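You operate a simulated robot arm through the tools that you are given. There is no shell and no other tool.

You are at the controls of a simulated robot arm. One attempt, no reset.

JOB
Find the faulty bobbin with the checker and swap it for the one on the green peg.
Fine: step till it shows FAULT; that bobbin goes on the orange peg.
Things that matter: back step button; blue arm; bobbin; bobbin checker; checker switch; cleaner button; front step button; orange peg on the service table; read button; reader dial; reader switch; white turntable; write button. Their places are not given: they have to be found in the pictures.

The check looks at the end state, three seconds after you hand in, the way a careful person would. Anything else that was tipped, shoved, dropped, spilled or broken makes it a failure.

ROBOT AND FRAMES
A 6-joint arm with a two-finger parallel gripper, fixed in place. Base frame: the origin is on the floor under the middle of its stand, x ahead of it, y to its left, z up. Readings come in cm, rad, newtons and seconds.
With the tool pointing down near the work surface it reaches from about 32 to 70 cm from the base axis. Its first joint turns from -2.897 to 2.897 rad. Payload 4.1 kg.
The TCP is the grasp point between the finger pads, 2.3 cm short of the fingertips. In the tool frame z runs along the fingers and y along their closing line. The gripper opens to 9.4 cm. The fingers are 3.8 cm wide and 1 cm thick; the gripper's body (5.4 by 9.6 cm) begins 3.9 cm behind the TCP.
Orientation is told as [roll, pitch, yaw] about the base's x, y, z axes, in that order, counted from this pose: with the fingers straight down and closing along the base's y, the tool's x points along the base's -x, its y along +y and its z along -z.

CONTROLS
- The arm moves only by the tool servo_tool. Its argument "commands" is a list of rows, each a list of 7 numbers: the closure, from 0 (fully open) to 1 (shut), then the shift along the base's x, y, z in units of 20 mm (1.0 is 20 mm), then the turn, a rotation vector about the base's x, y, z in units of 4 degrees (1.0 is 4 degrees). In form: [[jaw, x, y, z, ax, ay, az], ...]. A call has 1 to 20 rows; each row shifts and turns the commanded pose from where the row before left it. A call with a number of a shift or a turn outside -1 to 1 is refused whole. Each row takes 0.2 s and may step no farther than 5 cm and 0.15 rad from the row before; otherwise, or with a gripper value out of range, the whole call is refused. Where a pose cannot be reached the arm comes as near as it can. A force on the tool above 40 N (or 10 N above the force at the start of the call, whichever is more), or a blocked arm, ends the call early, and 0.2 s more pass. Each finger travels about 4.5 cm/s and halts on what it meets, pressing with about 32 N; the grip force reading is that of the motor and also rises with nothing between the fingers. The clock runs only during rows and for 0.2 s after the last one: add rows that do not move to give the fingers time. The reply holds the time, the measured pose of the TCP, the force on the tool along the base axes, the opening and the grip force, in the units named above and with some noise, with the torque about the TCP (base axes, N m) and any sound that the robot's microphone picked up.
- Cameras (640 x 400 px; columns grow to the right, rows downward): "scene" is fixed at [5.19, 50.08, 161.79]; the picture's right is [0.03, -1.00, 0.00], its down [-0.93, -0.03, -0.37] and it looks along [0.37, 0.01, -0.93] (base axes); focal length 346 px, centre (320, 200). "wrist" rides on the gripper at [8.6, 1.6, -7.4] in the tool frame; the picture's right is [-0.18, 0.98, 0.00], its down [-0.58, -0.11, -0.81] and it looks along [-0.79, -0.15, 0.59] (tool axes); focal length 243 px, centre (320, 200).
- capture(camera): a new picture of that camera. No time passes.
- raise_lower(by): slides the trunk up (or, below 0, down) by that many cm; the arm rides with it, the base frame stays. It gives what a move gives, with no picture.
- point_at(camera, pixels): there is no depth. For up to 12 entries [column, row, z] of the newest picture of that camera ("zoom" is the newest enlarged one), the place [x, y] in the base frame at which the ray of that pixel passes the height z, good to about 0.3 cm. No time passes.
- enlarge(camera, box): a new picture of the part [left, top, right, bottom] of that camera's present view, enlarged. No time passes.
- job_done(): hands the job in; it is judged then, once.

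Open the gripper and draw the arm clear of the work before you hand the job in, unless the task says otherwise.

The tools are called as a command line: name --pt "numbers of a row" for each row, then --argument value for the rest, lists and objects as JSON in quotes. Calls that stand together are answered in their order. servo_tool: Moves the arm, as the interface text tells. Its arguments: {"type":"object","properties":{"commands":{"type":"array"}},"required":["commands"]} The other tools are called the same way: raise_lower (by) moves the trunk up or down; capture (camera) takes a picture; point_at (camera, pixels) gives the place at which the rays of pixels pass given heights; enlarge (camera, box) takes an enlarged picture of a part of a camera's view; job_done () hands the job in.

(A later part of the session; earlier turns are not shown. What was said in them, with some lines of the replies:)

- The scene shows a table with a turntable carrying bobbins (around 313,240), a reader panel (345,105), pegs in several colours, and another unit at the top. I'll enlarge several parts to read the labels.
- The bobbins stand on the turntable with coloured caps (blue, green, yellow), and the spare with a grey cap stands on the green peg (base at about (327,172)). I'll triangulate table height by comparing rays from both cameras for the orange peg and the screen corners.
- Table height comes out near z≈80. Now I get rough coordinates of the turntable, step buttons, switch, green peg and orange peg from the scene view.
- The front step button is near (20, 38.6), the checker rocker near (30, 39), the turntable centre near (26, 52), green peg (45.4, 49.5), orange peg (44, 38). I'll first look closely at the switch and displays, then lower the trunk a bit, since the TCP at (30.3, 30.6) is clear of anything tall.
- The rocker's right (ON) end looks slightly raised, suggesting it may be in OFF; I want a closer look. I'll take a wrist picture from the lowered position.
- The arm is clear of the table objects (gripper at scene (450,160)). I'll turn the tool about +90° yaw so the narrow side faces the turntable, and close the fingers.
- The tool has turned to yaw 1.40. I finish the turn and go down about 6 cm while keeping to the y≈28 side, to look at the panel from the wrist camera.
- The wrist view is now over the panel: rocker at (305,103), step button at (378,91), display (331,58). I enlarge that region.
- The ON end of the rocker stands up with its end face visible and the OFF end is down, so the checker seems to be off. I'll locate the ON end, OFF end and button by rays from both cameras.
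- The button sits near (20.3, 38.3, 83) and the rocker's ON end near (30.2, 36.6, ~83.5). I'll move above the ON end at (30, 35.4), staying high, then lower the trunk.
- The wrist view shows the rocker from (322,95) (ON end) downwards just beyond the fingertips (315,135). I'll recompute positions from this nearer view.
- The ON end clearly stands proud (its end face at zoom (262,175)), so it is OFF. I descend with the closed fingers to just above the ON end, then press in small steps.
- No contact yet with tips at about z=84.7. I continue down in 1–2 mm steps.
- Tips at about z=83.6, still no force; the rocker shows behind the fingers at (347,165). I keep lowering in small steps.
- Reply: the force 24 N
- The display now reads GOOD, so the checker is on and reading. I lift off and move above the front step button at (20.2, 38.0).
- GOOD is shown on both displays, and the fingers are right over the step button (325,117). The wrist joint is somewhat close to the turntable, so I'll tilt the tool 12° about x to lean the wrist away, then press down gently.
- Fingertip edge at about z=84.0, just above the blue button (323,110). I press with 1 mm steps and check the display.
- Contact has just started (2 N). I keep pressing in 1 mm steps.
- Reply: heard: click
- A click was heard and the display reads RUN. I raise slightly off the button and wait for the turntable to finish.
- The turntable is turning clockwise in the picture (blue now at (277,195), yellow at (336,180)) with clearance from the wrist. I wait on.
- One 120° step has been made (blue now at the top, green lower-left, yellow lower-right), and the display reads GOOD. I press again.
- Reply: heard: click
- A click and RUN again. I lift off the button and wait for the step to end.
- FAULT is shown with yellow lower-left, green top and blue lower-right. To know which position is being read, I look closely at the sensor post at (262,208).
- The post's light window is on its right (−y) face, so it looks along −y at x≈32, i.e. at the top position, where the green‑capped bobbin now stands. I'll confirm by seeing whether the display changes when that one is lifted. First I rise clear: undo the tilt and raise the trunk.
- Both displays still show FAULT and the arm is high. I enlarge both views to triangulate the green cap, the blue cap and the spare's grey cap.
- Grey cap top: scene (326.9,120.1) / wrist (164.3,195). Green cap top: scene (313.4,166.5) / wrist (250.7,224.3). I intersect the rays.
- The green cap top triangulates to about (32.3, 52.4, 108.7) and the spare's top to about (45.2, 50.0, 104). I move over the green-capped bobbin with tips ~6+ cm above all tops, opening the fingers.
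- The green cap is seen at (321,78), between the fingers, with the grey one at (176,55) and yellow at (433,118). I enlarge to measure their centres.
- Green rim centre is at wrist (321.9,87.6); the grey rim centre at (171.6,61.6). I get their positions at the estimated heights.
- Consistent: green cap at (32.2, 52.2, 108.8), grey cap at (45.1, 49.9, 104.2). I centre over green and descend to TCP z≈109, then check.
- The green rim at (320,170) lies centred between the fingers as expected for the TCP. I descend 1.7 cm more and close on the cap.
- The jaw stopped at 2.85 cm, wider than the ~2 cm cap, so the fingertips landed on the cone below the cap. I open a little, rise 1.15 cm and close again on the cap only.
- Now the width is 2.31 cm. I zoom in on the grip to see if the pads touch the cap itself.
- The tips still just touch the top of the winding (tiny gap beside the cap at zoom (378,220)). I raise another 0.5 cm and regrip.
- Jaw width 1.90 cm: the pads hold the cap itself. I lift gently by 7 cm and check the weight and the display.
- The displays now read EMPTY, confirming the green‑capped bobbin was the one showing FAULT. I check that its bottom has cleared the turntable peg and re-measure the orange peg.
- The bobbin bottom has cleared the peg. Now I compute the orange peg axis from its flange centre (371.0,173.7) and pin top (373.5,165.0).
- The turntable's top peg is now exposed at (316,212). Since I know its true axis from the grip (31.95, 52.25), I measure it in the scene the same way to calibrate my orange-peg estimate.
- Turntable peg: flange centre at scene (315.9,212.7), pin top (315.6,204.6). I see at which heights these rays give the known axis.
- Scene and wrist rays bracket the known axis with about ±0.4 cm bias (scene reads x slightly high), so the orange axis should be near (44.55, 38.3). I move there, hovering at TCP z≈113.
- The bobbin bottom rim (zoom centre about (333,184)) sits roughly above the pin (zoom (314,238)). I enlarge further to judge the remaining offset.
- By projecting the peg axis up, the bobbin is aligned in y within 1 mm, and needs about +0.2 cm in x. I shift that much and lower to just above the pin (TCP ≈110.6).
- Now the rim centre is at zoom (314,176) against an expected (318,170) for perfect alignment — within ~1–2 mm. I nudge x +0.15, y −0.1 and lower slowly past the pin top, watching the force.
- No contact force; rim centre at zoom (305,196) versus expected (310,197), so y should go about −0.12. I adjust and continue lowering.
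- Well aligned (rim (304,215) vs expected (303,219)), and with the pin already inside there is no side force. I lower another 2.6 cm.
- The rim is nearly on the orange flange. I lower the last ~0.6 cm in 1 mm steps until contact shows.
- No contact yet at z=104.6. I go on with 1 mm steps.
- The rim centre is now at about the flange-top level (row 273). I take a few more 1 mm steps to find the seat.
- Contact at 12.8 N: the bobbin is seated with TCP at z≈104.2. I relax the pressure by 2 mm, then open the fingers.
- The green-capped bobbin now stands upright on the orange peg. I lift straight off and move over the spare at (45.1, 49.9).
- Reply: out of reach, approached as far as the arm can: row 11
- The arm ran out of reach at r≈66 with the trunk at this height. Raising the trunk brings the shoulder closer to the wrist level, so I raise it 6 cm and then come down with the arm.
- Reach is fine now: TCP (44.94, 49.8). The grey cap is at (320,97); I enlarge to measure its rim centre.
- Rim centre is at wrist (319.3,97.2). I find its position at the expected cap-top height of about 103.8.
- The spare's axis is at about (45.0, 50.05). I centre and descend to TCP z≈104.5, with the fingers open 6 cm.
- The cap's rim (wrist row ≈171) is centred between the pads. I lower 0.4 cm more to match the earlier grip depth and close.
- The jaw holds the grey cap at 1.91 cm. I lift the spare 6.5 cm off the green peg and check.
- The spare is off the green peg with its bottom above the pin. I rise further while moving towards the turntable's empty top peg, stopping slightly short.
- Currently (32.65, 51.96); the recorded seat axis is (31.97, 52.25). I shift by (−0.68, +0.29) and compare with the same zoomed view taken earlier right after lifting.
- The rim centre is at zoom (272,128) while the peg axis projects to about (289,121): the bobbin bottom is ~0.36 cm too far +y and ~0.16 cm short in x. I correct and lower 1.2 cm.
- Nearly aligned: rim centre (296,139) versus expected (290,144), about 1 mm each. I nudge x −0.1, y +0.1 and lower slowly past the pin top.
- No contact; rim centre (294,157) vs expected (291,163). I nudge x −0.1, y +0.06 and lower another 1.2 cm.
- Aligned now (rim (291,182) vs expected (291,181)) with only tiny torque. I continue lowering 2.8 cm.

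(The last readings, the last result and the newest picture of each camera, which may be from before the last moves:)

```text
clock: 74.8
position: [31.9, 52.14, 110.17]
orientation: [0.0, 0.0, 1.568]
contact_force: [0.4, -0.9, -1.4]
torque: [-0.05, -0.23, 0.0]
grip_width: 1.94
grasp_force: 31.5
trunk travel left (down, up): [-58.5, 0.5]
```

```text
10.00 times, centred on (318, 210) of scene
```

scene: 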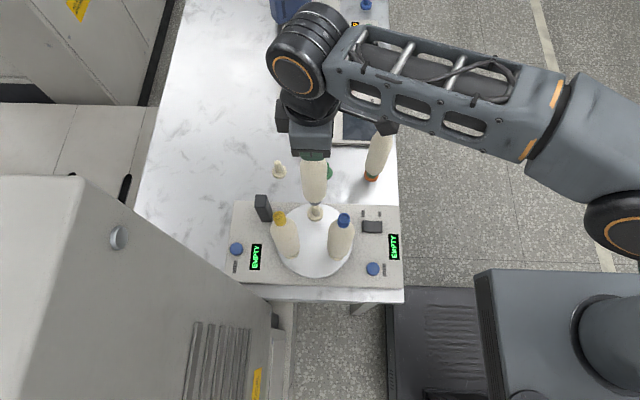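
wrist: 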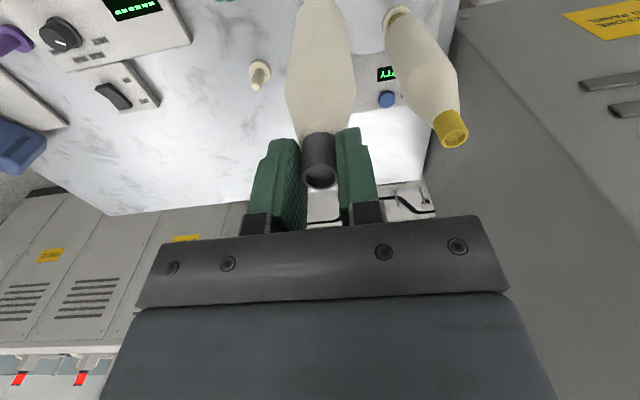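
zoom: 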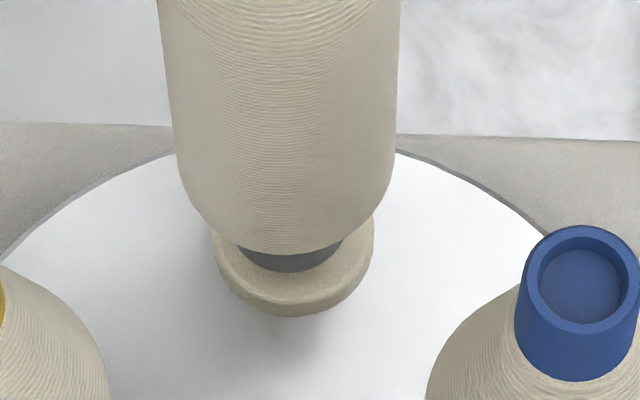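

Nearly seated, small side load only. I lower in 1–1.5 mm steps to find the seat near z≈109.3.

servo_tool --pt "1 0 0 -0.08 0 0 0" --pt "1 0 0 -0.08 0 0 0" --pt "1 0 0 -0.08 0 0 0" --pt "1 0 0 -0.08 0 0 0" --pt "1 0 0 -0.05 0 0 0" --pt "1 0 0 -0.05 0 0 0" --pt "1 0 0 0 0 0 0"

enlarge --camera "scene" --box '[298, 190, 338, 230]'

```text
clock: 76.4
position: [31.88, 52.13, 109.3]
orientation: [-0.001, -0.002, 1.568]
contact_force: [1.2, -2.7, 9.3]
torque: [-0.52, -0.17, 0.07]
grip_width: 1.94
grasp_force: 31.7
trunk travel left (down, up): [-58.5, 0.5]
```

```text
10.00 times, centred on (318, 210) of scene
```

zoom: 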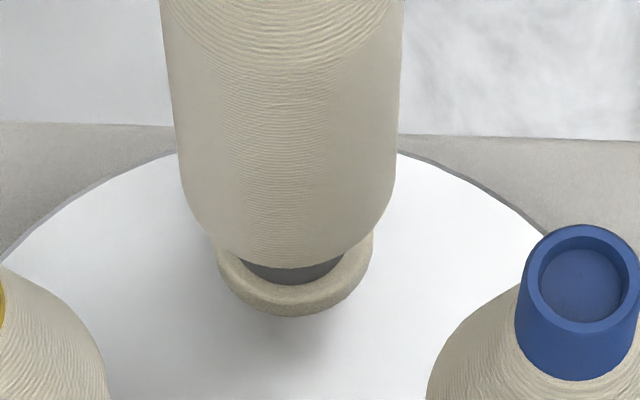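

Seated with 9 N at TCP z=109.3. I back off 1.5 mm and open the fingers gradually.

servo_tool --pt "1 0 0 0.07 0 0 0" --pt "0.85 0 0 0 0 0 0" --pt "0.7 0 0 0 0 0 0" --pt "0.55 0 0 0 0 0 0" --pt "0.4 0 0 0 0 0 0" --pt "0.4 0 0 0 0 0 0" --pt "0.4 0 0 0 0 0 0"

capture --camera "wrist"

capture --camera "scene"

```text
clock: 78.0
position: [31.83, 52.06, 109.38]
orientation: [0.0, 0.0, 1.568]
contact_force: [0.0, 0.2, -0.2]
torque: [0.01, -0.01, -0.01]
grip_width: 5.66
grasp_force: 0.2
trunk travel left (down, up): [-58.5, 0.5]
```

```text
taken
```

wrist: 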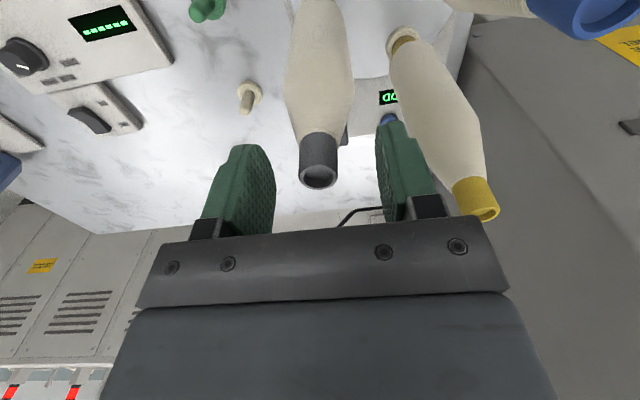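

```text
taken
```

scene: 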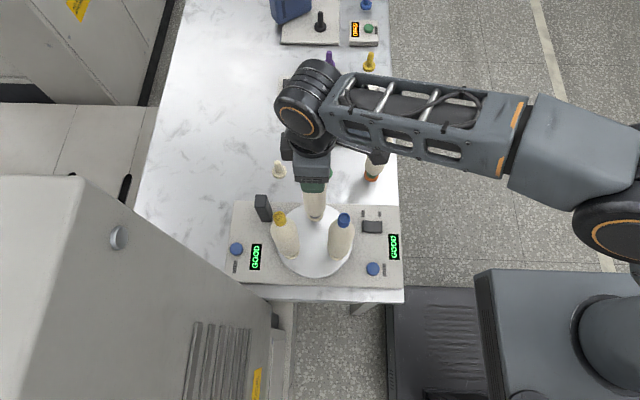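

The displays now read GOOD with the spare in place. I lift straight up and withdraw the arm towards its starting place.

servo_tool --pt "0.4 0 0 0.4 0 0 0" --pt "0.4 0 0 0.8 0 0 0" --pt "0.4 0 0 0.9 0 0 0" --pt "0.4 0 0 0.9 0 0 0" --pt "0.4 0 0 0.9 0 0 0" --pt "0.4 0 0 0.5 0 0 0" --pt "0.2 0 -0.9 0 0 0 0" --pt "0.2 0 -0.9 0 0 0 0" --pt "0.2 0 -0.9 0 0 0 0" --pt "0.2 0 -0.9 0 0 0 0" --pt "0 0 -0.9 0 0 0 0" --pt "0 0 -0.9 0 0 0 0" --pt "0 0 -0.9 0 0 0 0" --pt "0 0 -0.9 0 0 0 0" --pt "0 0 -0.9 0 0 0 0" --pt "0 0 -0.9 0 0 0 0" --pt "0 0 -0.9 0 0 0 0" --pt "0 0 -0.9 0 0 0 0" --pt "0 0 0 0 0 0 0"

capture --camera "scene"

capture --camera "wrist"

```text
clock: 82.0
position: [31.92, 30.49, 118.35]
orientation: [0.001, -0.001, 1.569]
contact_force: [-0.7, -0.7, 0.5]
torque: [0.03, -0.02, -0.01]
grip_width: 9.41
grasp_force: 0.0
trunk travel left (down, up): [-58.5, 0.5]
```

```text
taken
```

scene: 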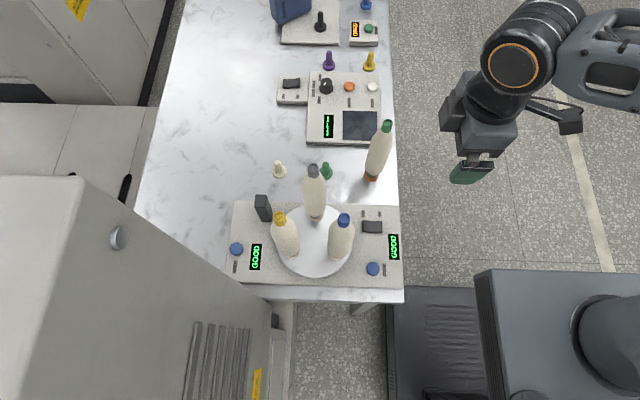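

```text
taken
```

wrist: 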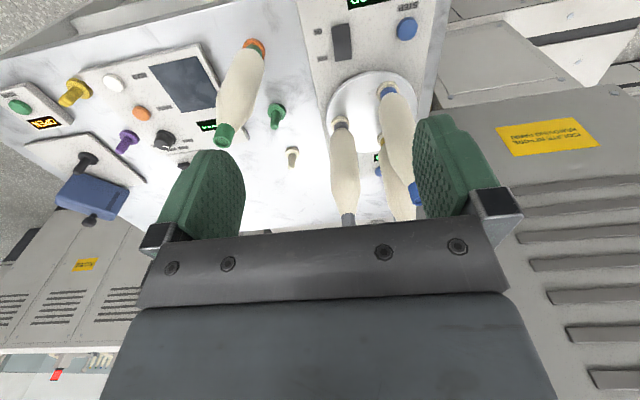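

The arm is clear. I enlarge the turntable and the orange peg to verify both bobbins are seated fully and upright.

enlarge --camera "scene" --box '[260, 110, 405, 230]'

enlarge --camera "wrist" --box '[190, 20, 440, 180]'

enlarge --camera "scene" --box '[225, 185, 405, 290]'

```text
3.33 times, centred on (332, 170) of scene
```

zoom: 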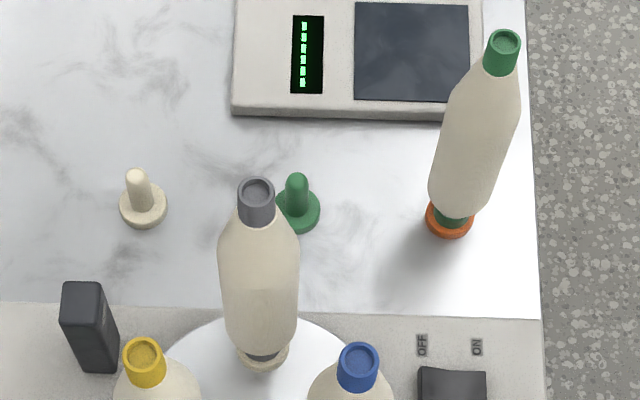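

```text
2.50 times, centred on (315, 100) of wrist
```

zoom: 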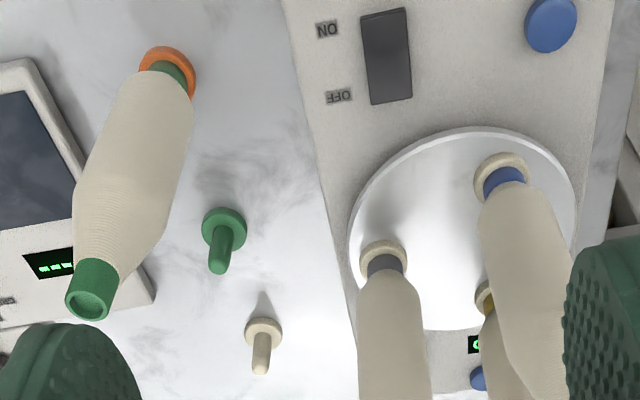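

```text
3.56 times, centred on (315, 238) of scene
```

zoom: 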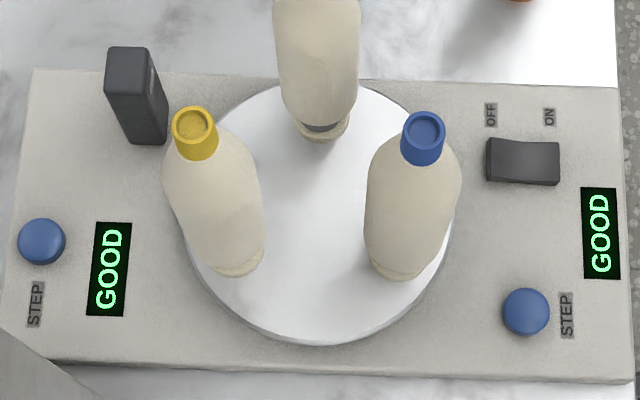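

The checker reads GOOD on both displays with the grey-capped spare seated at the top station. The faulty green-capped bobbin stands on the orange peg, the green peg is empty, nothing else has moved, and the gripper is open and clear. I hand the job in.

job_done

```text
The job is handed in.
```

The faulty bobbin is swapped out. The one with the green cap showed FAULT on the checker and now stands on the orange peg. The spare with the grey cap, taken from the green peg, is in its place on the turntable.

- **Finding the fault:** The checker was off, so I switched it on and stepped the turntable twice with the front button until both displays showed FAULT. The displays changed to EMPTY when I lifted the green-capped bobbin, which confirmed it was the faulty one.
- **After the swap:** Both displays read GOOD with the spare in place. In the last pictures both moved bobbins look upright and fully seated, and nothing else had been moved.
- **How I left it:** The gripper is open and the arm is clear of the table. I left the checker switched on, since the job did not say to turn it off.
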